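You operate a simulated robot arm through the tools that you are given. There is no shell and no other tool.

Carry out the task below with a simulated robot arm. There is one attempt and no reset: what you move stays moved.

JOB
Put the 56 gauge block from the top of the glue table on top of the red block and the 29 gauge block on the table of the mortiser. Put one of the dowel tins from the top of the clamp bench on the shelf over the compressor. Take the green oil can from the top of the clamp bench and put it on the rear left bay of the clamp bench. Stack the yellow sandpaper roll from the top of the middle bench on top of the brown sandpaper roll. Put the tape roll on the top of the end bench away on the trestle table top. Take the wax tin and put it on the ledge of the clamp rack. Lift the trolley gate open. Any order will do. Set down upright: oil can.

It is judged by the outcome, as a careful person would: the job done as asked, and still so three seconds after it is handed in. It fails if anything else is knocked over, pushed out of place, dropped, spilled or broken.

ROBOT AND FRAMES
A 6-joint arm with a fingered hand on a trunk, on a base that moves. Base frame: it is fixed to the floor where the robot stands at the start and does not move with it; the origin is under the middle of the robot, x ahead of it, y to its left, z up. Units: m, degrees, N and s.
With the tool pointing down near the work surface it reaches from about 0.32 to 0.8 m from the robot's upright axis, wherever it stands. Its first joint turns from -115.0 to 115.0 degrees. Places, roughly: dowel tin [1.5, 2.5, 1]; gauge block [0.5, 0, 1]; ledge of the clamp rack [-5.2, 3, 0.9]; oil can [1.5, 2.75, 1]; rear left bay of the clamp bench [1.3, 3, 0.3]; red block (11x5x4 cm) [0.4, 0, 0.9]; sandpaper roll [1.5, 5.75, 1]; shelf over the compressor (18x74 cm) [2.54, -0.94, 1]; table of the mortiser [-0.9, 0.8, 0.7]; tape roll (11x11x3 cm) [1, 8.5, 0.9]; trestle table top [-3.4, 6.6, 0.8]; trolley gate [-3, 10.1, 0.8]; wax tin [-4, 2.75, 0.75]. Payload 4 kg.
The TCP is the grasp point between the finger pads, 0.026 m short of the fingertips. In the tool frame z runs along the fingers and y along their closing line. The gripper opens to 0.164 m; its body begins 0.073 m behind the TCP. The gripper is a hand of 5 fingers: y runs from the thumb to the fingers, the wrist lies at [0, 0, -0.239] in the tool frame, and closing takes about 1.5 s.
Orientation is that of the tool frame in the base frame, as a unit quaternion [x, y, z, w]. With the fingers straight down and closing along the base's y, the tool's x points along the base's -x, its y along +y and its z along -z.

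CONTROLS
- The arm moves only by the tool move_arm. Its arguments are lists of equal length, an entry for each row: "xyz": the shift along the base's x, y, z in m, a list of three; "delta_rot": the turn, a rotation vector about the base's x, y, z in rad, a list of three. In form: {"xyz": [[x, y, z], ...], "delta_rot": [[ax, ay, az], ...]}. A call has 1 to 20 rows; each row shifts and turns the commanded pose from where the row before left it. "jaw" is the opening, from 0 (shut) to 1 (fully open), set as the call begins (left out, the last holds). Each row takes 0.2 s and may step no farther than 0.05 m and 8.6 degrees from the row before; otherwise, or with a gripper value out of range, the whole call is refused. A pose out of reach is approached as far as the arm can. The call stops where the force on the tool passes 40 N (or 10 N more than at its start, if that is more) or the arm is blocked; 0.2 s more then pass. The fingers move at their own pace (about 0.045 m/s each) and stop on an object; they squeeze with about 32 N. The grip force told is the motor's: it shows also when the fingers shut on nothing. Time passes only in rows, and 0.2 s behind the last, so rows that do not move let the fingers close. The reply holds the time, the measured pose of the TCP, the force on the tool along the base axes, the opening and the grip force, in the units named above and with some noise, with the torque about the TCP (base axes, N m) and any sound that the robot's microphone picked up.
- Cameras (640 x 400 px; columns grow to the right, rows downward): "scene" is now at [-0.0402, 0.2336, 1.7117]; the picture's right is [0.92, -0.40, 0.00], its down [-0.37, -0.86, -0.36] and it looks along [0.14, 0.33, -0.93] (base axes); focal length 250 px, centre (320, 200). "wrist" rides on the gripper at [0.05, -0.07, -0.094] in the tool frame; the picture's right is [0.81, 0.59, 0.00], its down [-0.43, 0.60, -0.68] and it looks along [-0.40, 0.55, 0.74] (tool axes); focal length 270 px, centre (320, 200). There is no depth. A picture from a camera that has moved, and an enlarged one, comes with that camera's place and axes in the base frame and with its lens. The place of the scene camera against the robot may be out by one fixed shift of up to 0.012 m in any direction.
- camera(camera): a new picture of that camera. It takes no simulated time.
- slide_trunk(by): slides the trunk up (or, below 0, down) by that many m; the arm and the scene camera ride with it, the base frame stays. It gives what a move gives, with no picture.
- drive_base(legs): drives the robot by 1 to 6 legs, each [ahead, left, turn to the left] in m, m and degrees, along the robot's own axes; the way and the turn of a leg run together, so that a leg with both is an arc; at most 1.5 m and 180 degrees a leg. The arm and the cameras ride along, it lands a little off, and it stops where it bumps. It gives what a move gives.
- set_fingers(finger1, finger2, finger3, finger4, thumb_bend): sets how far each is bent, from 0 (flat) to 1 (curled in); at 0.3 the hand is open as for a grip, at 0.7 the pads meet at the TCP. One left out holds its place. A second passes; each finger stops where it meets its share of the squeeze, and holds until it gets a number again. A gripper value or a shape takes the hand back. It gives what a move gives, with no picture; readings hold the bend of each and the force on the fingers (four entries, about 0 where the hand has none), thumb and palm.
- hand_shape(shape): the hand has 5 fingers and takes this shape, open, in about a second: jaw (thumb against the fingers, like two jaws); tri (thumb and two fingers); tip (a fingertip pinch); poke (one finger out to press); point (the index stretched); flat (the hand flat); cup (the hand cupped); fist (a fist). The gripper value then closes the fingers along that shape, each until it touches; the sizes above hold for jaw. It gives what a move gives, with no picture.
- head_to(pan, tilt): turns the head with the scene camera to pan (to the left, within 155 degrees either way) and tilt (down, from -29 to 69), counted from straight ahead of the robot. It gives what a move gives.
- zoom(camera, box): a new picture of the part [left, top, right, bottom] of that camera's present view, enlarged. It takes no simulated time.
- finish_job(): hands the job in; it is judged then, once.

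Places have to be worked out from the pictures, the camera data and where the tool is seen. Open the gripper and draw the arm clear of the work before you hand the job in, unless the task says otherwise.

The tools are called after ">>>" as a command line: name --argument value ..., lists and objects as JSON in quotes. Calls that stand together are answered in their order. move_arm: Moves the arm, as the interface text tells. Its arguments: {"type":"object","properties":{"xyz":{"type":"array","items":{"type":"array","items":{"type":"number"}}},"delta_rot":{"type":"array","items":{"type":"array","items":{"type":"number"}}},"jaw":{"type":"number"}},"required":["xyz","delta_rot"]} The other tools are called the same way: slide_trunk (by) moves the trunk up or down; hand_shape (shape) gives the hand a shape; set_fingers (finger1, finger2, finger3, finger4, thumb_bend) moves the fingers one by one; drive_base (legs) drives the base; head_to (pan, tilt) turns the head that bears the scene camera; camera (camera) takes a picture; zoom (camera, box) takes an enlarged picture of a part of a camera's view; finish_job () hands the job in.

At the start:

```text
time: 0.0
tool_pos: [0.2905, 0.4293, 1.1395]
orientation: [0.0, 1.0, -0.001, 0.0]
force: [-0.6, -0.7, 0.8]
moment: [0.01, -0.02, -0.02]
opening: 0.164
grip_force: 0.0
shape: jaw
bend: [0.3, 0.3, 0.3, 0.3, 0.3]
finger forces: [0.0, 0.0, 0.0, 0.0, 0.0, 0.0]
trunk travel left (down, up): [-0.775, 0.215]
robot x, y, heading: [0.003, -0.0012, 0.0]
head pan, tilt (commanded): [66.7, 68.8]
```

scene: 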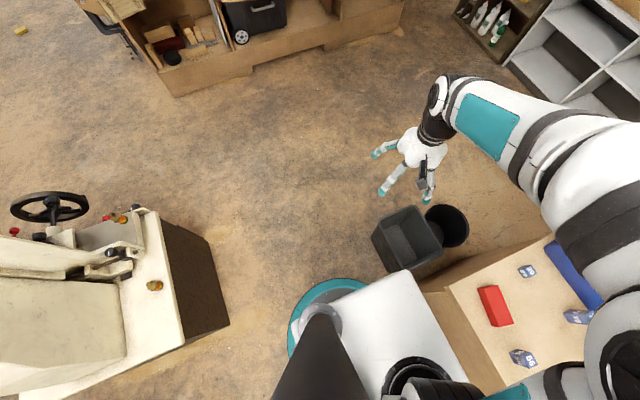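
wrist: 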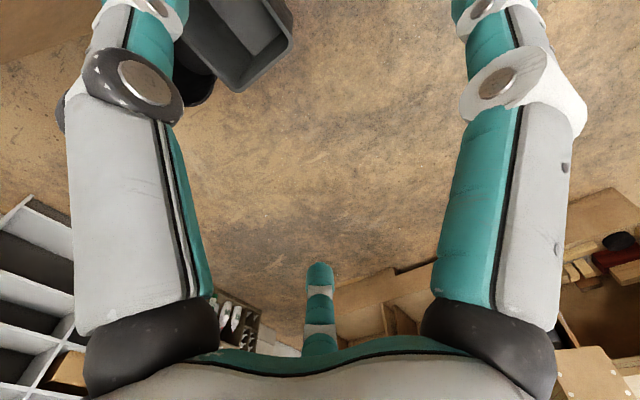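

I start by looking around; the glue table is ahead of the robot with red block and gauge blocks. I turn the head to straight ahead and look down.

>>> head_to --pan 0 --tilt 60

>>> camera --camera "scene"

```text
time: 1.4
tool_pos: [0.2891, 0.4286, 1.1379]
orientation: [0.0, 1.0, 0.0, 0.001]
force: [-0.4, 0.8, -0.8]
moment: [0.03, -0.02, -0.01]
opening: 0.164
grip_force: 0.1
shape: jaw
bend: [0.3, 0.3, 0.3, 0.3, 0.3]
finger forces: [0.0, 0.0, 0.0, 0.0, 0.1, 0.0]
trunk travel left (down, up): [-0.775, 0.215]
robot x, y, heading: [0.0004, -0.0004, -0.3]
head pan, tilt (commanded): [0.0, 60.0]
```

```text
taken
camera scene: at [0.0043, 0.1824, 1.7211], right [0.0, -1.0, 0.0], down [-0.87, 0.0, -0.5], along [0.5, 0.0, -0.87], focal length 250 px, centre (320, 200)
```

scene: 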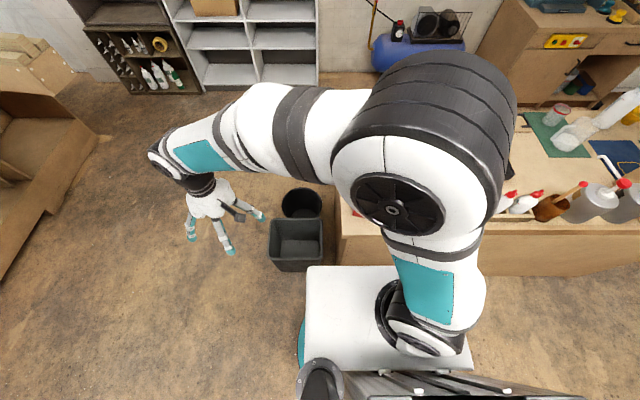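

The arm blocks much of the glue table. I'll survey the workshop with several head angles first.

>>> head_to --pan 0 --tilt 20

>>> camera --camera "scene"

>>> head_to --pan 70 --tilt 20

>>> camera --camera "scene"

>>> head_to --pan 130 --tilt 20

>>> camera --camera "scene"

>>> head_to --pan -60 --tilt 30

>>> camera --camera "scene"

```text
time: 2.5
tool_pos: [0.29, 0.4289, 1.1387]
orientation: [0.0, 1.0, -0.001, 0.0]
force: [-1.0, -0.3, -0.1]
moment: [0.0, 0.03, 0.0]
opening: 0.164
grip_force: 0.1
shape: jaw
bend: [0.3, 0.3, 0.3, 0.3, 0.3]
finger forces: [0.0, 0.1, 0.0, 0.0, 0.1, 0.1]
trunk travel left (down, up): [-0.775, 0.215]
robot x, y, heading: [-0.0027, -0.0003, 0.0]
head pan, tilt (commanded): [0.0, 20.0]
```

```text
taken
camera scene: at [0.0308, 0.1823, 1.7792], right [0.0, -1.0, 0.0], down [-0.34, 0.0, -0.94], along [0.94, 0.0, -0.34], focal length 250 px, centre (320, 200)
```

scene: 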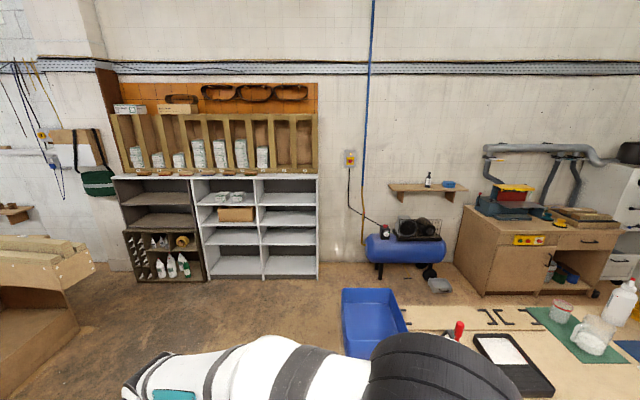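

```text
time: 3.9
tool_pos: [0.2896, 0.4296, 1.1394]
orientation: [0.0, 1.0, 0.001, 0.001]
force: [0.0, 0.2, -0.3]
moment: [-0.02, -0.02, -0.01]
opening: 0.1638
grip_force: 0.1
shape: jaw
bend: [0.3, 0.3, 0.3, 0.3, 0.3]
finger forces: [0.1, 0.0, 0.0, 0.0, 0.0, 0.0]
trunk travel left (down, up): [-0.775, 0.215]
robot x, y, heading: [0.0001, -0.0035, -0.4]
head pan, tilt (commanded): [70.0, 20.0]
```

```text
taken
camera scene: at [-0.0304, 0.2698, 1.7792], right [0.94, -0.34, 0.0], down [-0.12, -0.32, -0.94], along [0.32, 0.88, -0.34], focal length 250 px, centre (320, 200)
```

scene: 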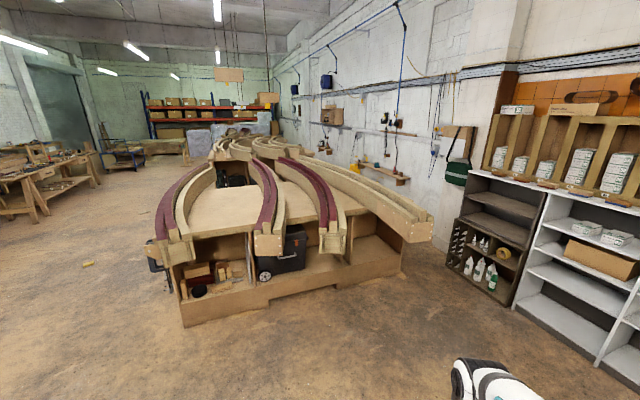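

```text
time: 5.2
tool_pos: [0.2883, 0.4293, 1.1383]
orientation: [-0.001, 1.0, 0.0, 0.0]
force: [-0.2, 0.2, -0.1]
moment: [-0.01, 0.01, 0.01]
opening: 0.1639
grip_force: 0.1
shape: jaw
bend: [0.3, 0.3, 0.3, 0.3, 0.3]
finger forces: [0.0, 0.0, 0.1, 0.0, 0.0, 0.1]
trunk travel left (down, up): [-0.775, 0.215]
robot x, y, heading: [-0.0013, 0.002, 0.1]
head pan, tilt (commanded): [130.0, 20.0]
```

```text
taken
camera scene: at [-0.1222, 0.2537, 1.7792], right [0.77, 0.64, 0.0], down [0.22, -0.26, -0.94], along [-0.6, 0.72, -0.34], focal length 250 px, centre (320, 200)
```

scene: 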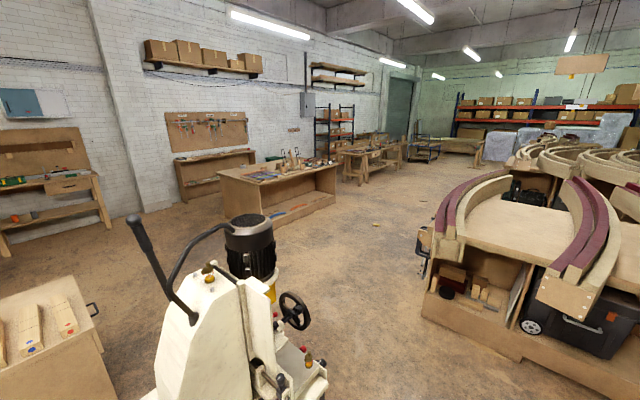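

```text
time: 8.0
tool_pos: [0.2894, 0.429, 1.1379]
orientation: [0.0, 1.0, -0.001, 0.0]
force: [0.0, -0.1, -0.8]
moment: [0.02, -0.01, 0.03]
opening: 0.1639
grip_force: 0.0
shape: jaw
bend: [0.3, 0.3, 0.3, 0.3, 0.3]
finger forces: [0.0, 0.0, 0.0, 0.1, 0.0, 0.0]
trunk travel left (down, up): [-0.775, 0.215]
robot x, y, heading: [0.001, -0.0008, 0.0]
head pan, tilt (commanded): [-60.0, 30.0]
```

```text
taken
camera scene: at [-0.0171, 0.104, 1.7632], right [-0.87, -0.5, 0.0], down [-0.25, 0.43, -0.87], along [0.43, -0.75, -0.5], focal length 250 px, centre (320, 200)
```

scene: 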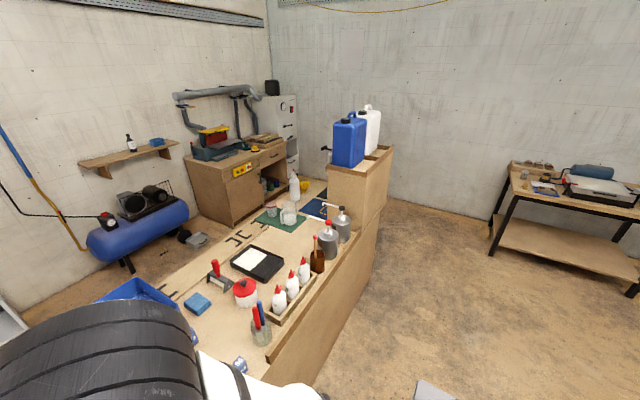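

I return to the initial head pose and zoom on the glue table's block area to read the numbers.

>>> head_to --pan 50 --tilt 69

>>> camera --camera "scene"

>>> zoom --camera "scene" --box '[400, 220, 640, 400]'

```text
time: 9.8
tool_pos: [0.2893, 0.429, 1.1383]
orientation: [0.0, 1.0, 0.001, 0.0]
force: [-0.4, 0.2, -0.3]
moment: [0.01, -0.01, -0.01]
opening: 0.164
grip_force: 0.0
shape: jaw
bend: [0.3, 0.3, 0.3, 0.3, 0.3]
finger forces: [0.1, 0.0, 0.0, 0.1, 0.0, 0.0]
trunk travel left (down, up): [-0.775, 0.215]
robot x, y, heading: [0.0017, -0.0011, 0.2]
head pan, tilt (commanded): [50.0, 68.8]
```

```text
taken
camera scene: at [-0.0264, 0.2251, 1.7117], right [0.77, -0.64, 0.0], down [-0.6, -0.71, -0.36], along [0.23, 0.28, -0.93], focal length 250 px, centre (320, 200)
```

scene: 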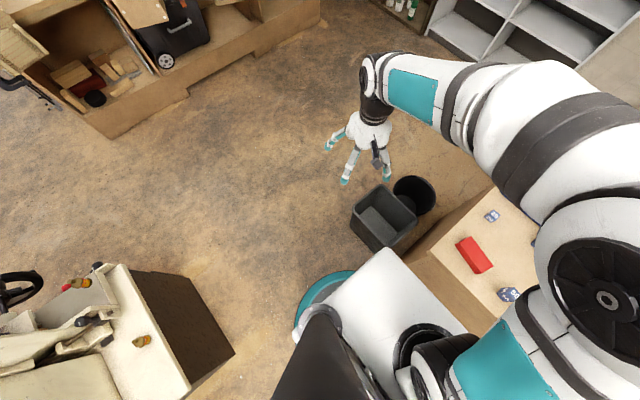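

```text
2.22 times, centred on (520, 310) of scene
camera zoom: at [-0.0264, 0.2251, 1.7117], right [0.77, -0.64, 0.0], down [-0.6, -0.71, -0.36], along [0.23, 0.28, -0.93], focal length 555 px, centre (-124, -44)
```

zoom: 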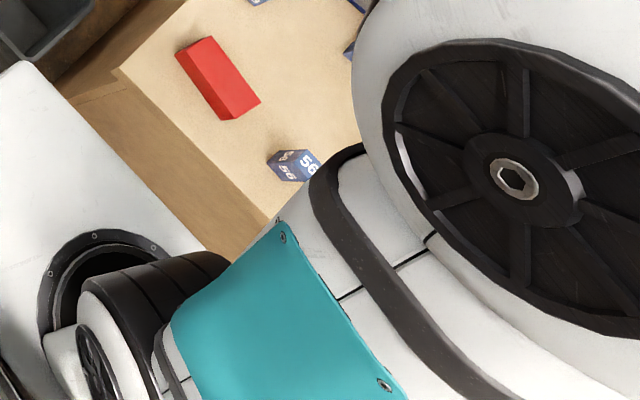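

The nearest block reads 56. I'll swing the head back to 70 to read the other two blocks as well.

>>> head_to --pan 75 --tilt 69

>>> zoom --camera "scene" --box '[400, 200, 640, 400]'

```text
time: 10.7
tool_pos: [0.2907, 0.4288, 1.1386]
orientation: [0.0, 1.0, 0.0, 0.0]
force: [0.1, 0.4, 0.2]
moment: [-0.01, 0.01, 0.0]
opening: 0.1638
grip_force: 0.1
shape: jaw
bend: [0.3, 0.3, 0.3, 0.3, 0.3]
finger forces: [0.1, 0.1, 0.1, 0.0, 0.1, 0.0]
trunk travel left (down, up): [-0.775, 0.215]
robot x, y, heading: [-0.0045, -0.001, -0.2]
head pan, tilt (commanded): [75.0, 68.8]
```

```text
2.00 times, centred on (520, 300) of scene
camera zoom: at [-0.0478, 0.2363, 1.7117], right [0.97, -0.26, 0.0], down [-0.24, -0.9, -0.36], along [0.09, 0.35, -0.93], focal length 500 px, centre (-80, 0)
```

zoom: 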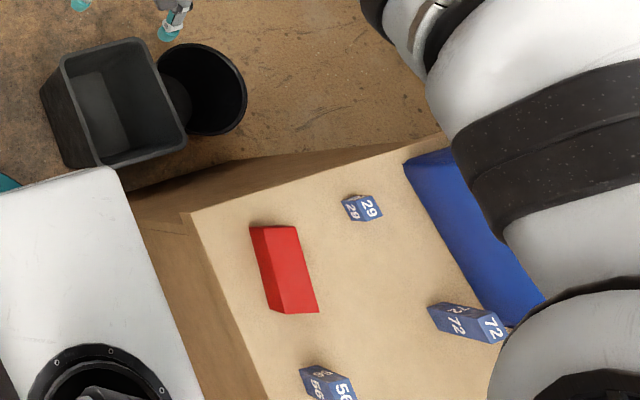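

All three blocks are read: 29 at about (0.59, 0.05), 56 at about (0.42, -0.14), 72 at (0.65, -0.12), with the red block at (0.42, 0.01). I move the hand over the 56 block, keeping it high.

>>> move_arm --xyz '[[0.01, -0.0435, 0], [0.01, -0.0435, 0], [0.01, -0.0435, 0], [0.01, -0.0435, 0], [0.01, -0.0435, 0], [0.01, -0.0435, 0], [0.01, -0.0435, 0], [0.01, -0.0435, 0], [0.01, -0.0435, 0], [0.01, -0.0435, 0], [0.01, -0.0435, 0], [0.01, -0.0435, 0], [0.01, -0.0435, 0]]' --delta_rot '[[0, 0, 0], [0, 0, 0], [0, 0, 0], [0, 0, 0], [0, 0, 0], [0, 0, 0], [0, 0, 0], [0, 0, 0], [0, 0, 0], [0, 0, 0], [0, 0, 0], [0, 0, 0], [0, 0, 0]]' --jaw 1

>>> camera --camera "wrist"

>>> camera --camera "scene"

```text
time: 13.5
tool_pos: [0.4201, -0.1383, 1.1389]
orientation: [0.0, 1.0, 0.0, 0.0]
force: [0.3, 0.3, 0.9]
moment: [0.01, 0.03, -0.01]
opening: 0.1638
grip_force: 0.0
shape: jaw
bend: [0.3, 0.3, 0.3, 0.3, 0.3]
finger forces: [0.1, 0.1, 0.0, 0.0, 0.0, 0.0]
trunk travel left (down, up): [-0.775, 0.215]
robot x, y, heading: [0.0013, 0.0, 0.1]
head pan, tilt (commanded): [75.0, 68.8]
```

```text
taken
camera wrist: at [0.3694, -0.2083, 1.2336], right [-0.81, 0.59, 0.0], down [0.43, 0.6, 0.68], along [0.4, 0.55, -0.74], focal length 270 px, centre (320, 200)
```

wrist: 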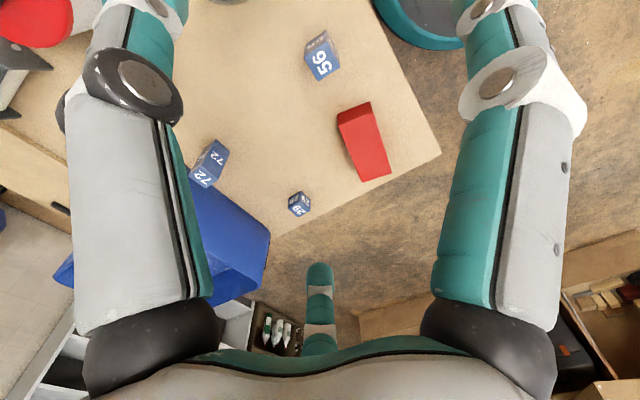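

```text
taken
camera scene: at [-0.0472, 0.2349, 1.7119], right [0.97, -0.26, 0.0], down [-0.24, -0.9, -0.36], along [0.09, 0.35, -0.93], focal length 250 px, centre (320, 200)
```

scene: 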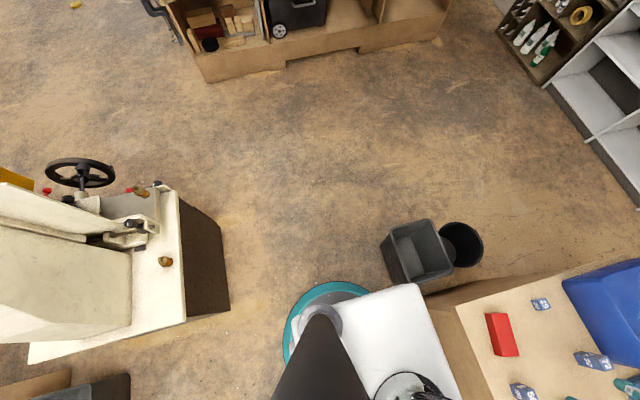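

The hand is above the 56 block and the wrist view agrees with my scene estimates (table top near z 0.86). I zoom to determine the block's size and orientation.

>>> zoom --camera "wrist" --box '[180, 0, 460, 240]'

>>> zoom --camera "scene" --box '[440, 260, 640, 400]'

```text
1.67 times, centred on (320, 120) of wrist
camera zoom: at [0.3694, -0.2083, 1.2336], right [-0.81, 0.59, 0.0], down [0.43, 0.6, 0.68], along [0.4, 0.55, -0.74], focal length 450 px, centre (320, 333)
```

zoom: 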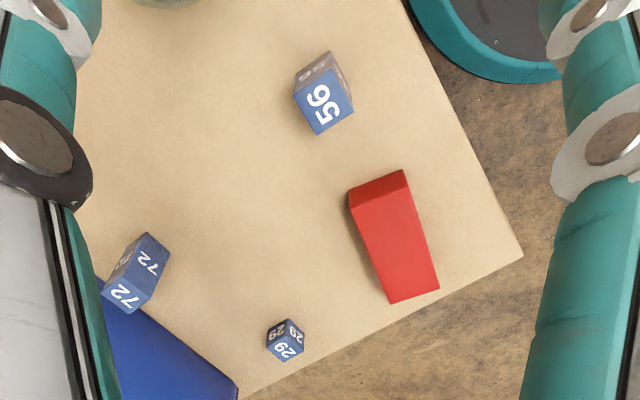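

```text
2.86 times, centred on (540, 330) of scene
camera zoom: at [-0.0472, 0.2349, 1.7119], right [0.97, -0.26, 0.0], down [-0.24, -0.9, -0.36], along [0.09, 0.35, -0.93], focal length 714 px, centre (-309, -171)
```

zoom: 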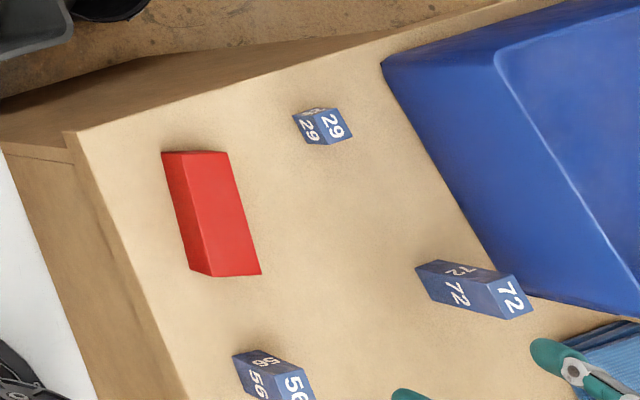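

The gauge number appears to be the height in mm (the 72 stands tall), so the 56 block is about 3×3×5.6 cm, centred near (0.418, -0.134), turned about -13°. The red block centre is about (0.439, 0.002), same turn. I narrow the jaw, turn the hand -13° and descend partway.

>>> move_arm --xyz '[[-0.001, 0.002, -0.03], [-0.001, 0.002, -0.04], [0, 0, -0.04], [0, 0, -0.02], [0, 0, 0]]' --delta_rot '[[0, 0, -0.11], [0, 0, -0.11], [0, 0, 0], [0, 0, 0], [0, 0, 0]]' --jaw 0.5

>>> camera --camera "wrist"

>>> zoom --camera "scene" --box '[440, 260, 640, 400]'

```text
time: 14.7
tool_pos: [0.418, -0.1323, 1.0088]
orientation: [0.11, 0.994, 0.0, 0.0]
force: [0.1, -0.3, 0.1]
moment: [-0.05, 0.03, -0.02]
opening: 0.0824
grip_force: 0.2
shape: jaw
bend: [0.37, 0.37, 0.37, 0.37, 0.7]
finger forces: [0.1, 0.1, 0.0, 0.0, 0.0, 0.0]
trunk travel left (down, up): [-0.775, 0.215]
robot x, y, heading: [-0.0023, 0.0015, 0.1]
head pan, tilt (commanded): [75.0, 68.8]
```

```text
taken
camera wrist: at [0.3533, -0.1899, 1.1031], right [-0.66, 0.75, 0.0], down [0.55, 0.49, 0.68], along [0.51, 0.45, -0.74], focal length 270 px, centre (320, 200)
```

wrist: 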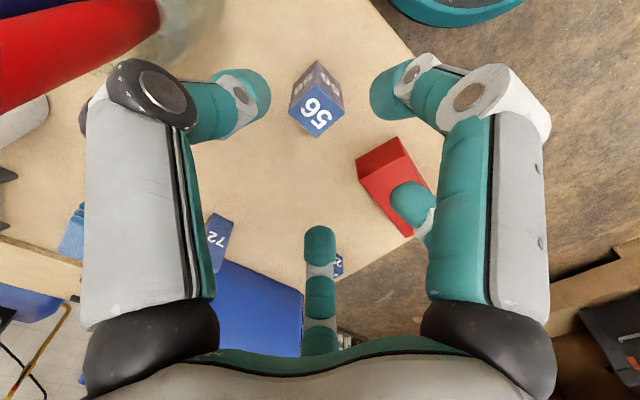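

```text
2.86 times, centred on (540, 330) of scene
camera zoom: at [-0.0479, 0.2361, 1.7117], right [0.97, -0.26, 0.0], down [-0.24, -0.9, -0.36], along [0.09, 0.35, -0.93], focal length 714 px, centre (-309, -171)
```

zoom: 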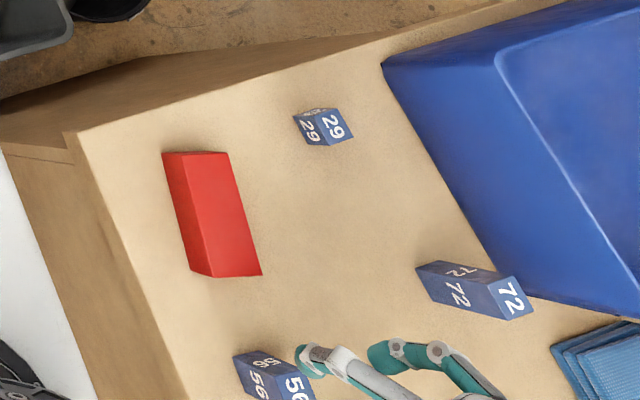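

The block sits centred on the approach axis with edges aligned to the closing line. I descend to TCP z ≈ 0.90 and close.

>>> move_arm --xyz '[[0, 0, -0.04], [0, 0, -0.04], [0, 0, -0.027], [0, 0, 0]]' --delta_rot '[[0, 0, 0], [0, 0, 0], [0, 0, 0], [0, 0, 0]]'

>>> camera --camera "wrist"

>>> zoom --camera "scene" --box '[440, 260, 640, 400]'

```text
time: 15.7
tool_pos: [0.4178, -0.1317, 0.9015]
orientation: [0.11, 0.994, -0.001, 0.0]
force: [0.1, 0.2, 0.0]
moment: [-0.01, 0.02, 0.0]
opening: 0.0823
grip_force: 0.1
shape: jaw
bend: [0.37, 0.37, 0.37, 0.37, 0.7]
finger forces: [0.1, 0.1, 0.0, 0.1, 0.0, 0.0]
trunk travel left (down, up): [-0.775, 0.215]
robot x, y, heading: [-0.0007, -0.0008, -0.2]
head pan, tilt (commanded): [75.0, 68.8]
```

```text
taken
camera wrist: at [0.3535, -0.1889, 0.996], right [-0.66, 0.75, 0.0], down [0.55, 0.49, 0.68], along [0.51, 0.45, -0.74], focal length 270 px, centre (320, 200)
```

wrist: 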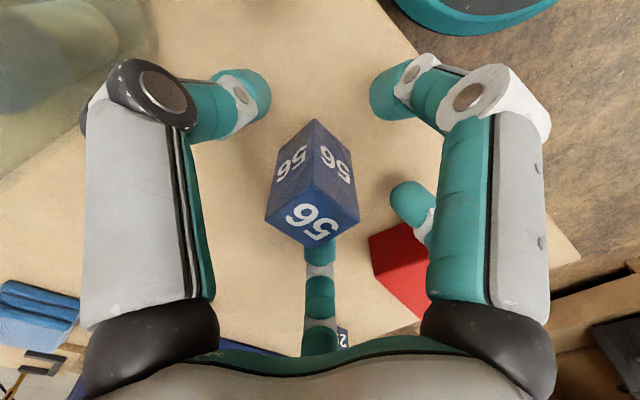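

```text
2.86 times, centred on (540, 330) of scene
camera zoom: at [-0.0482, 0.2363, 1.7117], right [0.97, -0.26, 0.0], down [-0.24, -0.9, -0.36], along [0.09, 0.35, -0.93], focal length 714 px, centre (-309, -171)
```

zoom: 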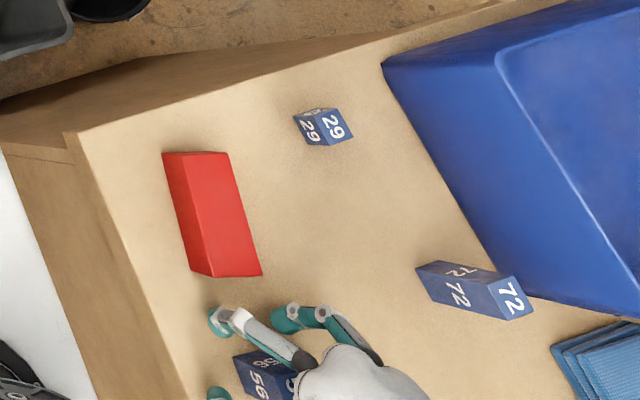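

The block is between the fingers, clear of the red block. I close the hand.

>>> move_arm --xyz '[[0, 0, 0], [0, 0, 0], [0, 0, 0], [0, 0, 0], [0, 0, 0], [0, 0, 0], [0, 0, 0], [0, 0, 0]]' --delta_rot '[[0, 0, 0], [0, 0, 0], [0, 0, 0], [0, 0, 0], [0, 0, 0], [0, 0, 0], [0, 0, 0], [0, 0, 0]]' --jaw 0

>>> camera --camera "wrist"

```text
time: 17.5
tool_pos: [0.4181, -0.1321, 0.9019]
orientation: [0.109, 0.994, 0.0, 0.001]
force: [0.4, -0.7, 0.9]
moment: [0.02, 0.01, -0.03]
opening: 0.028
grip_force: 31.9
shape: jaw
bend: [0.78, 0.78, 0.79, 0.78, 0.7]
finger forces: [26.9, 24.9, 21.8, 28.2, 29.6, 0.0]
trunk travel left (down, up): [-0.775, 0.215]
robot x, y, heading: [-0.0022, -0.0011, 0.1]
head pan, tilt (commanded): [75.0, 68.8]
```

```text
taken
camera wrist: at [0.3537, -0.189, 0.9962], right [-0.66, 0.75, 0.0], down [0.55, 0.49, 0.68], along [0.51, 0.45, -0.74], focal length 270 px, centre (320, 200)
```

wrist: 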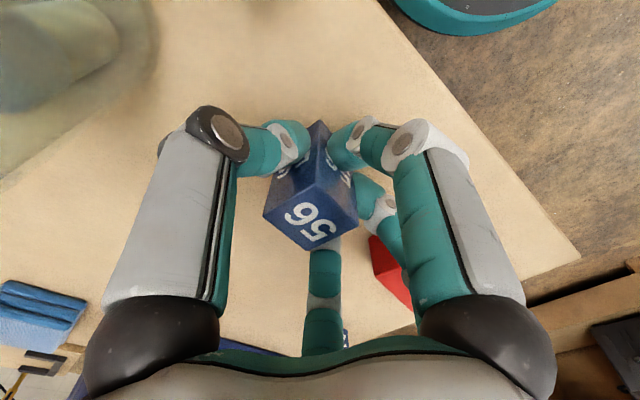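

Firm grip at 28 mm width. I lift 8 cm, move above the red block centre (0.439, 0.002), then check the view.

>>> move_arm --xyz '[[0, 0, 0.03], [0, 0, 0.05], [0.004, 0.03, 0], [0.006, 0.045, 0], [0.006, 0.045, 0], [0.005, 0.014, 0], [0, 0, 0]]' --delta_rot '[[0, 0, 0], [0, 0, 0], [0, 0, 0], [0, 0, 0], [0, 0, 0], [0, 0, 0], [0, 0, 0]]'

>>> camera --camera "wrist"

>>> zoom --camera "scene" --box '[440, 260, 640, 400]'

```text
time: 19.1
tool_pos: [0.4394, 0.0027, 0.9825]
orientation: [0.109, 0.994, 0.0, 0.0]
force: [0.3, -0.1, -1.2]
moment: [0.01, 0.0, 0.02]
opening: 0.028
grip_force: 31.6
shape: jaw
bend: [0.78, 0.78, 0.79, 0.78, 0.7]
finger forces: [26.8, 25.0, 21.9, 28.2, 29.7, 0.0]
trunk travel left (down, up): [-0.775, 0.215]
robot x, y, heading: [-0.001, -0.0006, 0.2]
head pan, tilt (commanded): [75.0, 68.8]
```

```text
taken
camera wrist: at [0.3742, -0.0545, 1.0765], right [-0.66, 0.75, 0.0], down [0.55, 0.49, 0.68], along [0.51, 0.45, -0.74], focal length 270 px, centre (320, 200)
```

wrist: 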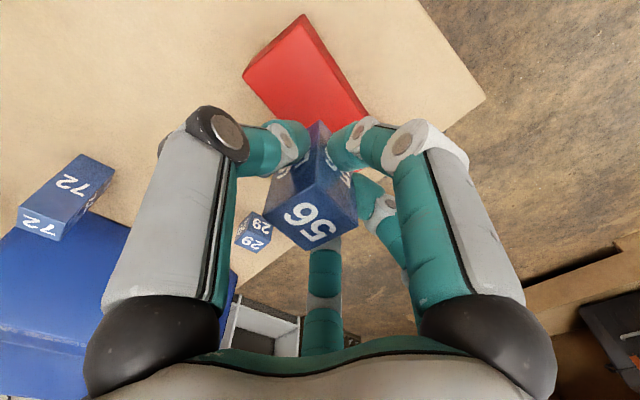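

```text
2.86 times, centred on (540, 330) of scene
camera zoom: at [-0.0477, 0.2362, 1.7117], right [0.97, -0.26, 0.0], down [-0.24, -0.9, -0.36], along [0.09, 0.35, -0.93], focal length 714 px, centre (-309, -171)
```

zoom: 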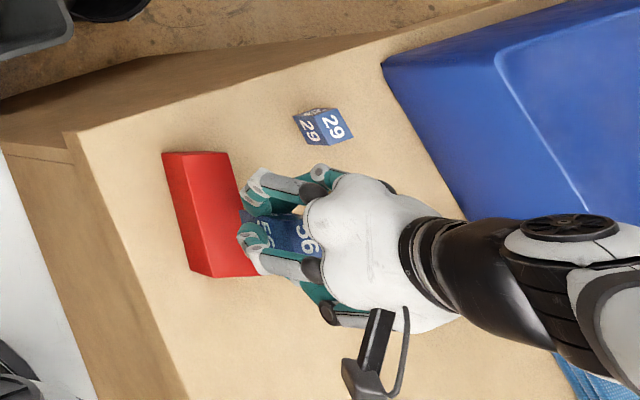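

The block is over the red block's centre. I lower gently toward contact (expected near TCP z 0.942).

>>> move_arm --xyz '[[0, 0, -0.02], [0, 0, -0.015], [0, 0, -0.003], [0, 0, 0]]' --delta_rot '[[0, 0, 0], [0, 0, 0], [0, 0, 0], [0, 0, 0]]'

>>> camera --camera "wrist"

>>> zoom --camera "scene" --box '[460, 280, 580, 380]'

```text
time: 20.1
tool_pos: [0.4394, 0.0019, 0.9438]
orientation: [0.11, 0.994, 0.001, -0.001]
force: [0.0, -0.1, -1.3]
moment: [-0.01, 0.0, 0.01]
opening: 0.0279
grip_force: 32.2
shape: jaw
bend: [0.78, 0.78, 0.79, 0.78, 0.7]
finger forces: [26.8, 25.1, 21.8, 28.0, 29.9, 0.0]
trunk travel left (down, up): [-0.775, 0.215]
robot x, y, heading: [-0.0016, 0.0022, 0.0]
head pan, tilt (commanded): [75.0, 68.8]
```

```text
taken
camera wrist: at [0.3742, -0.0556, 1.0384], right [-0.66, 0.75, 0.0], down [0.55, 0.49, 0.68], along [0.51, 0.45, -0.74], focal length 270 px, centre (320, 200)
```

wrist: 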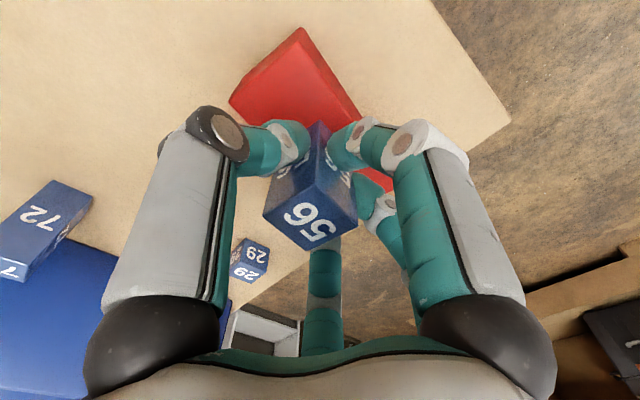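

```text
4.00 times, centred on (520, 330) of scene
camera zoom: at [-0.0477, 0.2362, 1.7117], right [0.97, -0.26, 0.0], down [-0.24, -0.9, -0.36], along [0.09, 0.35, -0.93], focal length 1000 px, centre (-480, -320)
```

zoom: 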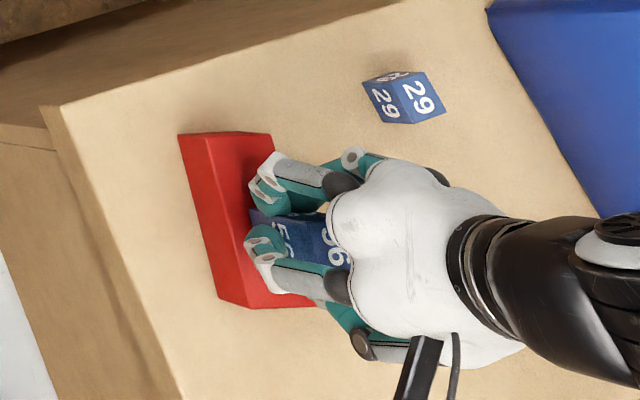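

No contact yet. I lower in 2 mm steps.

>>> move_arm --xyz '[[0, 0, -0.002], [0, 0, -0.002], [0, 0, 0]]' --delta_rot '[[0, 0, 0], [0, 0, 0], [0, 0, 0]]'

```text
time: 20.9
tool_pos: [0.4401, 0.0026, 0.9394]
orientation: [0.109, 0.994, 0.001, 0.0]
force: [0.7, -0.1, -1.5]
moment: [0.02, 0.0, 0.01]
opening: 0.0281
grip_force: 31.9
shape: jaw
bend: [0.78, 0.78, 0.79, 0.78, 0.7]
finger forces: [26.7, 25.0, 21.7, 28.0, 30.0, 0.0]
trunk travel left (down, up): [-0.775, 0.215]
robot x, y, heading: [-0.0002, -0.0016, -0.1]
head pan, tilt (commanded): [75.0, 68.8]
```

Still free; I keep lowering in small steps.

>>> move_arm --xyz '[[0, 0, -0.002], [0, 0, -0.002], [0, 0, 0]]' --delta_rot '[[0, 0, 0], [0, 0, 0], [0, 0, 0]]'

>>> move_arm --xyz '[[0, 0, -0.0015], [0, 0, -0.0015], [0, 0, 0]]' --delta_rot '[[0, 0, 0], [0, 0, 0], [0, 0, 0]]'

```text
time: 21.7
tool_pos: [0.4389, 0.0026, 0.9353]
orientation: [0.11, 0.994, 0.0, 0.001]
force: [0.1, 0.6, 7.4]
moment: [-0.11, 0.02, 0.05]
opening: 0.0284
grip_force: 31.9
shape: jaw
bend: [0.78, 0.78, 0.79, 0.78, 0.7]
finger forces: [27.3, 25.7, 22.6, 28.8, 30.8, 0.0]
trunk travel left (down, up): [-0.775, 0.215]
robot x, y, heading: [0.0022, -0.0003, 0.1]
head pan, tilt (commanded): [75.0, 68.8]
```

```text
time: 22.5
tool_pos: [0.439, 0.0015, 0.9342]
orientation: [0.11, 0.994, 0.0, 0.003]
force: [0.3, 1.5, 40.0]
moment: [-0.25, 0.01, 0.02]
opening: 0.0289
grip_force: 31.9
shape: jaw
bend: [0.78, 0.78, 0.8, 0.79, 0.69]
finger forces: [31.4, 29.7, 26.5, 33.1, 36.8, 0.1]
trunk travel left (down, up): [-0.775, 0.215]
robot x, y, heading: [0.0004, -0.003, 0.1]
head pan, tilt (commanded): [75.0, 68.8]
```

Contact made (40 N pressed). I back off 2 mm and open the hand a bit.

>>> move_arm --xyz '[[0, 0, 0.0015], [0, 0, 0.001], [0, 0, 0]]' --delta_rot '[[0, 0, 0], [0, 0, 0], [0, 0, 0]]'

>>> move_arm --xyz '[[0, 0, 0], [0, 0, 0], [0, 0, 0], [0, 0, 0], [0, 0, 0]]' --delta_rot '[[0, 0, 0], [0, 0, 0], [0, 0, 0], [0, 0, 0], [0, 0, 0]]' --jaw 0.5

>>> camera --camera "wrist"

```text
time: 23.3
tool_pos: [0.4382, 0.0018, 0.935]
orientation: [0.109, 0.994, 0.001, 0.0]
force: [4.0, -0.3, 18.5]
moment: [-0.25, -0.06, 0.08]
opening: 0.0292
grip_force: 31.8
shape: jaw
bend: [0.78, 0.78, 0.8, 0.79, 0.69]
finger forces: [29.6, 28.6, 25.4, 33.0, 35.2, 0.0]
trunk travel left (down, up): [-0.775, 0.215]
robot x, y, heading: [-0.0025, 0.0013, -0.2]
head pan, tilt (commanded): [75.0, 68.8]
```

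```text
time: 24.5
tool_pos: [0.4392, 0.002, 0.9348]
orientation: [0.109, 0.994, 0.0, 0.0]
force: [-0.3, 0.3, -0.5]
moment: [0.0, 0.02, -0.01]
opening: 0.0818
grip_force: 0.1
shape: jaw
bend: [0.37, 0.37, 0.37, 0.37, 0.7]
finger forces: [0.1, 0.0, 0.1, 0.0, 0.0, 0.0]
trunk travel left (down, up): [-0.775, 0.215]
robot x, y, heading: [0.0031, 0.0028, -0.0]
head pan, tilt (commanded): [75.0, 68.8]
```

```text
taken
camera wrist: at [0.374, -0.0555, 1.0296], right [-0.66, 0.75, 0.0], down [0.55, 0.49, 0.68], along [0.51, 0.45, -0.74], focal length 270 px, centre (320, 200)
```

wrist: 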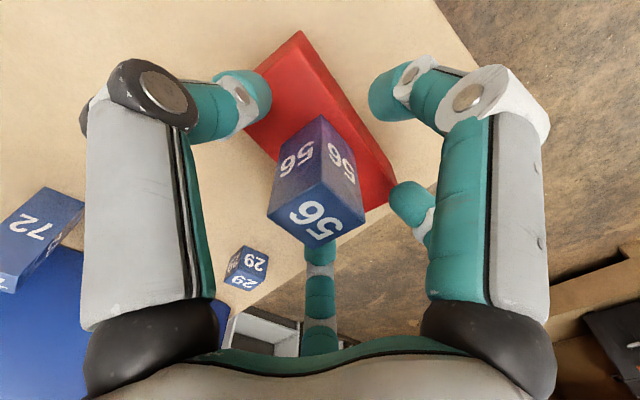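

The 56 block stands on the red block. I lift straight up and move toward the 29 block.

>>> move_arm --xyz '[[0, 0, 0.03], [0, 0, 0.045], [0, 0, 0.045], [0.037, 0.011, 0], [0.037, 0.011, 0], [0.037, 0.011, 0], [0.037, 0.011, 0], [0, 0, 0]]' --delta_rot '[[0, 0, 0], [0, 0, 0], [0, 0, 0], [0, 0, 0], [0, 0, 0], [0, 0, 0], [0, 0, 0], [0, 0, 0]]'

>>> camera --camera "wrist"

>>> zoom --camera "scene" --box '[440, 260, 640, 400]'

```text
time: 26.3
tool_pos: [0.5875, 0.0452, 1.0544]
orientation: [0.11, 0.994, 0.0, 0.0]
force: [-0.5, 0.0, 0.2]
moment: [-0.02, -0.06, -0.03]
opening: 0.0817
grip_force: 0.1
shape: jaw
bend: [0.37, 0.37, 0.37, 0.37, 0.7]
finger forces: [0.0, 0.0, 0.0, 0.0, 0.0, 0.0]
trunk travel left (down, up): [-0.775, 0.215]
robot x, y, heading: [0.0032, 0.0005, 0.1]
head pan, tilt (commanded): [75.0, 68.8]
```

```text
taken
camera wrist: at [0.5222, -0.0121, 1.1495], right [-0.66, 0.75, 0.0], down [0.55, 0.49, 0.68], along [0.51, 0.45, -0.74], focal length 270 px, centre (320, 200)
```

wrist: 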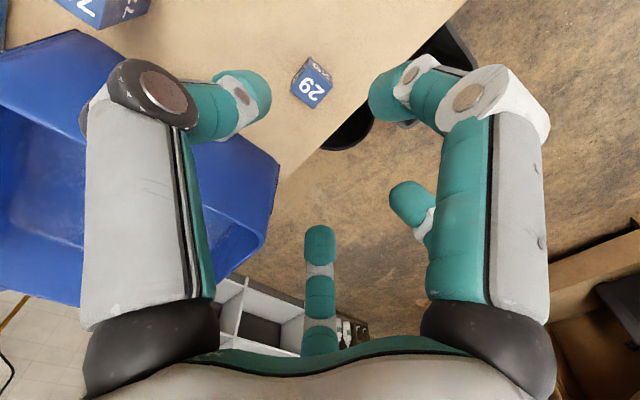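

```text
2.86 times, centred on (540, 330) of scene
camera zoom: at [-0.0484, 0.236, 1.7117], right [0.97, -0.26, 0.0], down [-0.24, -0.9, -0.36], along [0.09, 0.35, -0.93], focal length 714 px, centre (-309, -171)
```

zoom: 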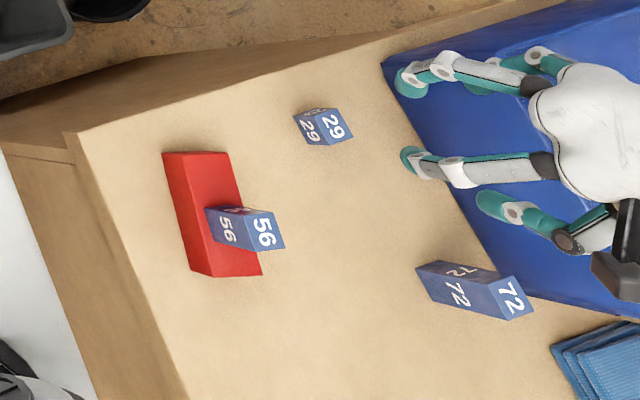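

The 56 block stands nicely on the red. Now a closer look at the 29 block to align.

>>> zoom --camera "wrist" --box '[260, 40, 360, 120]'

```text
5.00 times, centred on (310, 80) of wrist
camera zoom: at [0.5222, -0.0121, 1.1495], right [-0.66, 0.75, 0.0], down [0.55, 0.49, 0.68], along [0.51, 0.45, -0.74], focal length 1351 px, centre (370, 800)
```

zoom: 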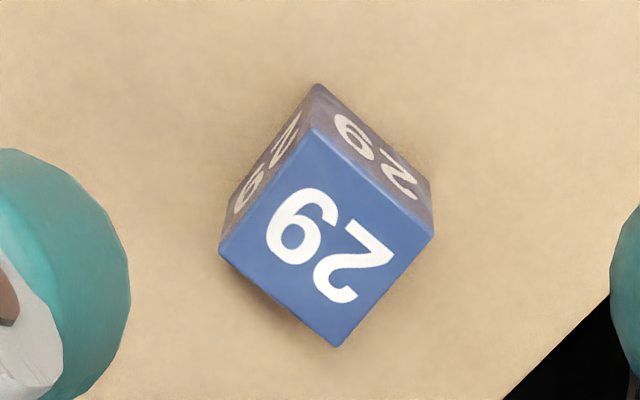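

The 29 block is a 29 mm cube, axis-aligned, centred at about (0.601, 0.046), base at z ≈ 0.857. I turn the hand back to 0°, centre on it and descend to z ≈ 0.93 for a check.

>>> move_arm --xyz '[[0.0065, 0, -0.02], [0.0065, 0.0005, -0.03], [0, 0, -0.04], [0, 0, -0.03], [0, 0, 0]]' --delta_rot '[[0, 0, 0.11], [0, 0, 0.11], [0, 0, 0], [0, 0, 0], [0, 0, 0]]'

>>> camera --camera "wrist"

>>> zoom --camera "scene" --box '[440, 260, 640, 400]'

```text
time: 27.5
tool_pos: [0.5998, 0.0467, 0.9351]
orientation: [0.0, 1.0, 0.001, 0.001]
force: [1.0, -0.4, 0.5]
moment: [0.01, 0.0, 0.01]
opening: 0.0815
grip_force: 0.2
shape: jaw
bend: [0.37, 0.37, 0.37, 0.37, 0.7]
finger forces: [0.0, 0.0, 0.0, 0.0, 0.1, 0.1]
trunk travel left (down, up): [-0.775, 0.215]
robot x, y, heading: [-0.0011, 0.0029, 0.1]
head pan, tilt (commanded): [75.0, 68.8]
```

```text
taken
camera wrist: at [0.5494, -0.0232, 1.0292], right [-0.81, 0.59, 0.0], down [0.43, 0.6, 0.68], along [0.4, 0.55, -0.74], focal length 270 px, centre (320, 200)
```

wrist: 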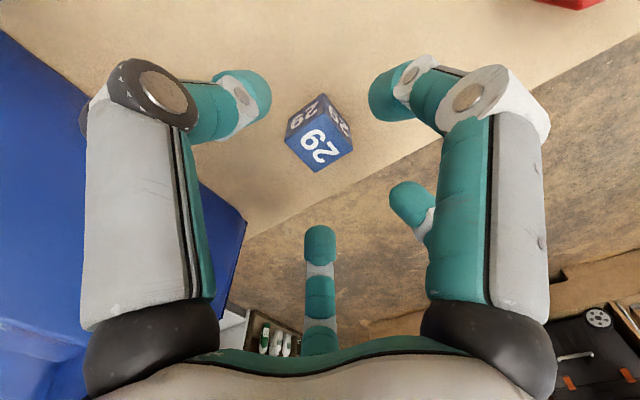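

```text
2.86 times, centred on (540, 330) of scene
camera zoom: at [-0.0481, 0.2362, 1.7117], right [0.97, -0.26, 0.0], down [-0.24, -0.9, -0.36], along [0.09, 0.35, -0.93], focal length 714 px, centre (-309, -171)
```

zoom: 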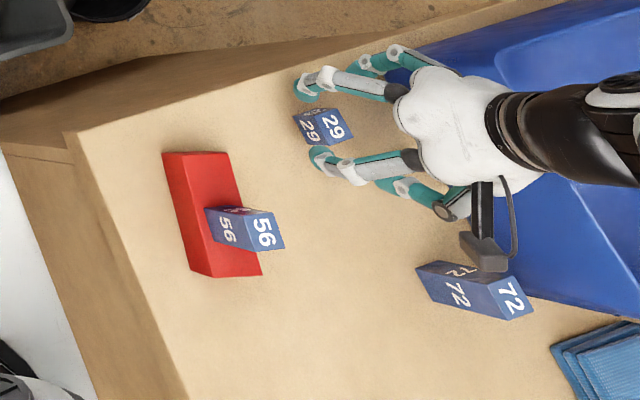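

Aligned. I descend to z ≈ 0.889 and close on the 29 block.

>>> move_arm --xyz '[[0, 0, -0.025], [0, -0.0005, -0.015], [0, 0, -0.006], [0, 0, 0]]' --delta_rot '[[0, 0, 0], [0, 0, 0], [0, 0, 0], [0, 0, 0]]'

>>> move_arm --xyz '[[0, 0, 0], [0, 0, 0], [0, 0, 0], [0, 0, 0], [0, 0, 0], [0, 0, 0], [0, 0, 0]]' --delta_rot '[[0, 0, 0], [0, 0, 0], [0, 0, 0], [0, 0, 0], [0, 0, 0], [0, 0, 0], [0, 0, 0]]' --jaw 0

>>> camera --camera "wrist"

```text
time: 28.5
tool_pos: [0.5996, 0.0469, 0.8901]
orientation: [0.0, 1.0, 0.0, 0.0]
force: [0.1, 1.0, 0.5]
moment: [0.02, 0.03, 0.01]
opening: 0.0818
grip_force: 0.0
shape: jaw
bend: [0.37, 0.37, 0.37, 0.37, 0.7]
finger forces: [0.1, 0.0, 0.0, 0.0, 0.0, 0.0]
trunk travel left (down, up): [-0.775, 0.215]
robot x, y, heading: [-0.0001, -0.0023, 0.1]
head pan, tilt (commanded): [75.0, 68.8]
```

```text
time: 30.1
tool_pos: [0.6017, 0.0472, 0.8883]
orientation: [0.001, 1.0, 0.0, 0.0]
force: [0.9, -0.3, 0.1]
moment: [0.01, -0.05, 0.0]
opening: 0.0281
grip_force: 31.6
shape: jaw
bend: [0.78, 0.78, 0.79, 0.78, 0.7]
finger forces: [27.2, 23.3, 22.5, 26.9, 29.7, 0.1]
trunk travel left (down, up): [-0.775, 0.215]
robot x, y, heading: [-0.003, -0.0026, 0.1]
head pan, tilt (commanded): [75.0, 68.8]
```

```text
taken
camera wrist: at [0.5496, -0.0237, 0.9833], right [-0.81, 0.59, 0.0], down [0.43, 0.6, 0.68], along [0.4, 0.55, -0.74], focal length 270 px, centre (320, 200)
```

wrist: 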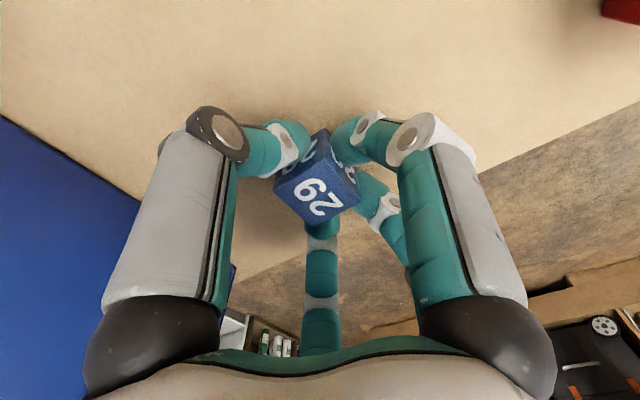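

Gripped at 28 mm. I lift and retract to the initial carry pose at (0.29, 0.43, 1.14).

>>> move_arm --xyz '[[0, 0, 0.04], [0, 0, 0.05], [0, 0, 0.05], [0, 0, 0.05], [0, 0, 0.05], [-0.03, 0.035, 0.01], [-0.035, 0.035, 0], [-0.035, 0.035, 0], [-0.035, 0.035, 0], [-0.035, 0.035, 0], [-0.035, 0.035, 0], [-0.035, 0.035, 0], [-0.035, 0.035, 0], [-0.035, 0.035, 0], [0, 0.035, 0], [0, 0.035, 0], [0, 0, 0]]' --delta_rot '[[0, 0, 0], [0, 0, 0], [0, 0, 0], [0, 0, 0], [0, 0, 0], [0, 0, 0], [0, 0, 0], [0, 0, 0], [0, 0, 0], [0, 0, 0], [0, 0, 0], [0, 0, 0], [0, 0, 0], [0, 0, 0], [0, 0, 0], [0, 0, 0], [0, 0, 0]]'

>>> head_to --pan 120 --tilt 45

>>> camera --camera "scene"

>>> head_to --pan 155 --tilt 45

>>> camera --camera "scene"

```text
time: 33.7
tool_pos: [0.2898, 0.4301, 1.1394]
orientation: [0.0, 1.0, 0.0, 0.0]
force: [0.3, 0.4, -0.5]
moment: [0.02, -0.03, 0.0]
opening: 0.0282
grip_force: 31.8
shape: jaw
bend: [0.78, 0.78, 0.79, 0.78, 0.7]
finger forces: [27.1, 23.2, 22.3, 27.3, 29.7, 0.0]
trunk travel left (down, up): [-0.775, 0.215]
robot x, y, heading: [-0.0049, -0.0009, -0.1]
head pan, tilt (commanded): [75.0, 68.8]
```

```text
time: 34.9
tool_pos: [0.2905, 0.4316, 1.1385]
orientation: [-0.001, 1.0, -0.001, -0.001]
force: [-0.4, -0.4, -0.8]
moment: [0.0, -0.01, -0.03]
opening: 0.0282
grip_force: 31.8
shape: jaw
bend: [0.78, 0.78, 0.79, 0.78, 0.7]
finger forces: [27.1, 23.2, 22.4, 27.1, 29.7, 0.0]
trunk travel left (down, up): [-0.775, 0.215]
robot x, y, heading: [-0.0033, -0.0006, -0.1]
head pan, tilt (commanded): [120.0, 45.0]
```

```text
taken
camera scene: at [-0.1029, 0.2528, 1.7405], right [0.87, 0.5, 0.0], down [0.35, -0.61, -0.71], along [-0.35, 0.61, -0.71], focal length 250 px, centre (320, 200)
```

scene: 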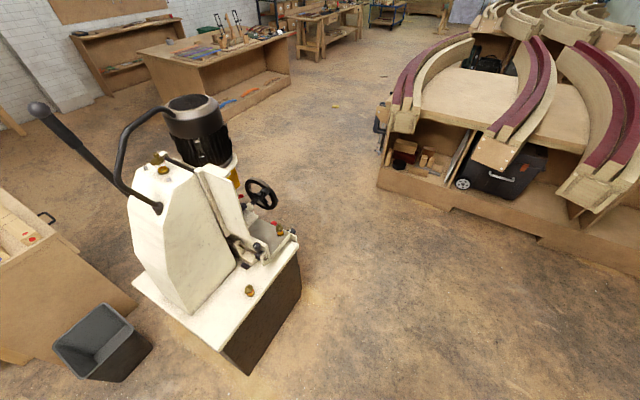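

```text
time: 35.9
tool_pos: [0.2899, 0.4305, 1.1395]
orientation: [0.0, 1.0, 0.001, -0.001]
force: [0.0, -0.4, -0.3]
moment: [-0.01, 0.01, 0.0]
opening: 0.0283
grip_force: 32.0
shape: jaw
bend: [0.78, 0.78, 0.79, 0.78, 0.7]
finger forces: [27.1, 23.2, 22.3, 27.1, 29.8, 0.0]
trunk travel left (down, up): [-0.775, 0.215]
robot x, y, heading: [0.0008, -0.0024, -0.1]
head pan, tilt (commanded): [154.7, 45.0]
```

```text
taken
camera scene: at [-0.1358, 0.2172, 1.7406], right [0.43, 0.9, 0.0], down [0.64, -0.3, -0.71], along [-0.64, 0.3, -0.71], focal length 250 px, centre (320, 200)
```

scene: 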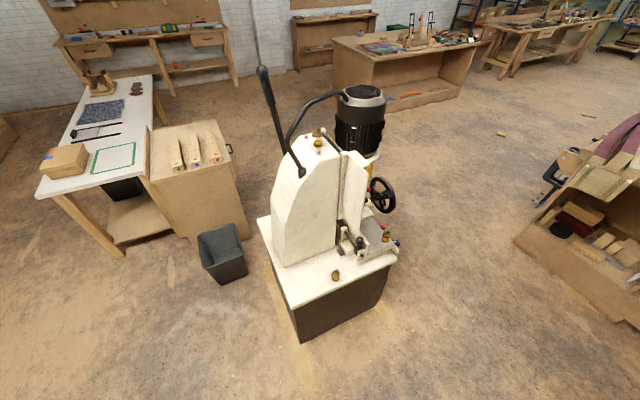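

The mortiser stands at about x -1.23…-0.6, y 0.3…0.92, its table facing +y. I drive left along y to clear space and turn to face it.

>>> drive_base --legs '[[-0.1, 0.4, 0], [-0.02, 0.6, 0], [0, 0, 90], [0, 0, 90]]'

>>> head_to --pan 0 --tilt 45

>>> camera --camera "scene"

```text
time: 49.0
tool_pos: [-0.4041, 0.5562, 1.1397]
orientation: [1.0, 0.007, -0.001, -0.001]
force: [-0.8, 0.1, -1.2]
moment: [0.0, 0.0, 0.02]
opening: 0.028
grip_force: 32.3
shape: jaw
bend: [0.78, 0.78, 0.79, 0.78, 0.7]
finger forces: [26.6, 23.1, 22.1, 27.1, 29.0, 0.0]
trunk travel left (down, up): [-0.775, 0.215]
robot x, y, heading: [-0.1185, 0.9918, -179.3]
head pan, tilt (commanded): [154.7, 45.0]
```

```text
time: 51.4
tool_pos: [-0.4044, 0.5571, 1.1383]
orientation: [1.0, 0.007, 0.0, 0.0]
force: [-0.2, 0.1, 0.1]
moment: [0.02, -0.01, -0.03]
opening: 0.0279
grip_force: 32.0
shape: jaw
bend: [0.78, 0.78, 0.79, 0.78, 0.7]
finger forces: [26.7, 23.1, 22.1, 27.2, 28.9, 0.0]
trunk travel left (down, up): [-0.775, 0.215]
robot x, y, heading: [-0.1193, 0.9911, -179.2]
head pan, tilt (commanded): [0.0, 45.0]
```

```text
taken
camera scene: at [-0.1412, 0.8021, 1.7406], right [-0.02, 1.0, 0.0], down [0.71, 0.01, -0.71], along [-0.71, -0.01, -0.71], focal length 250 px, centre (320, 200)
```

scene: 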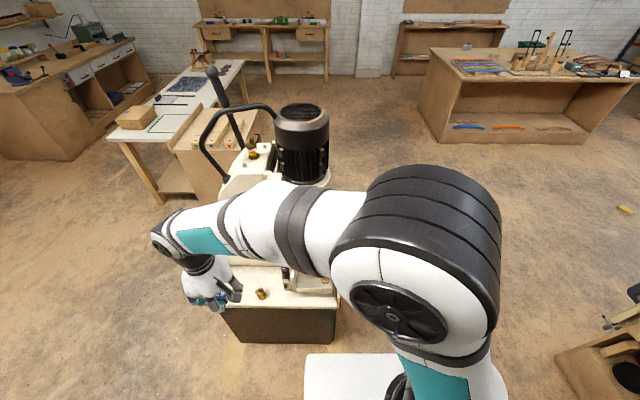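

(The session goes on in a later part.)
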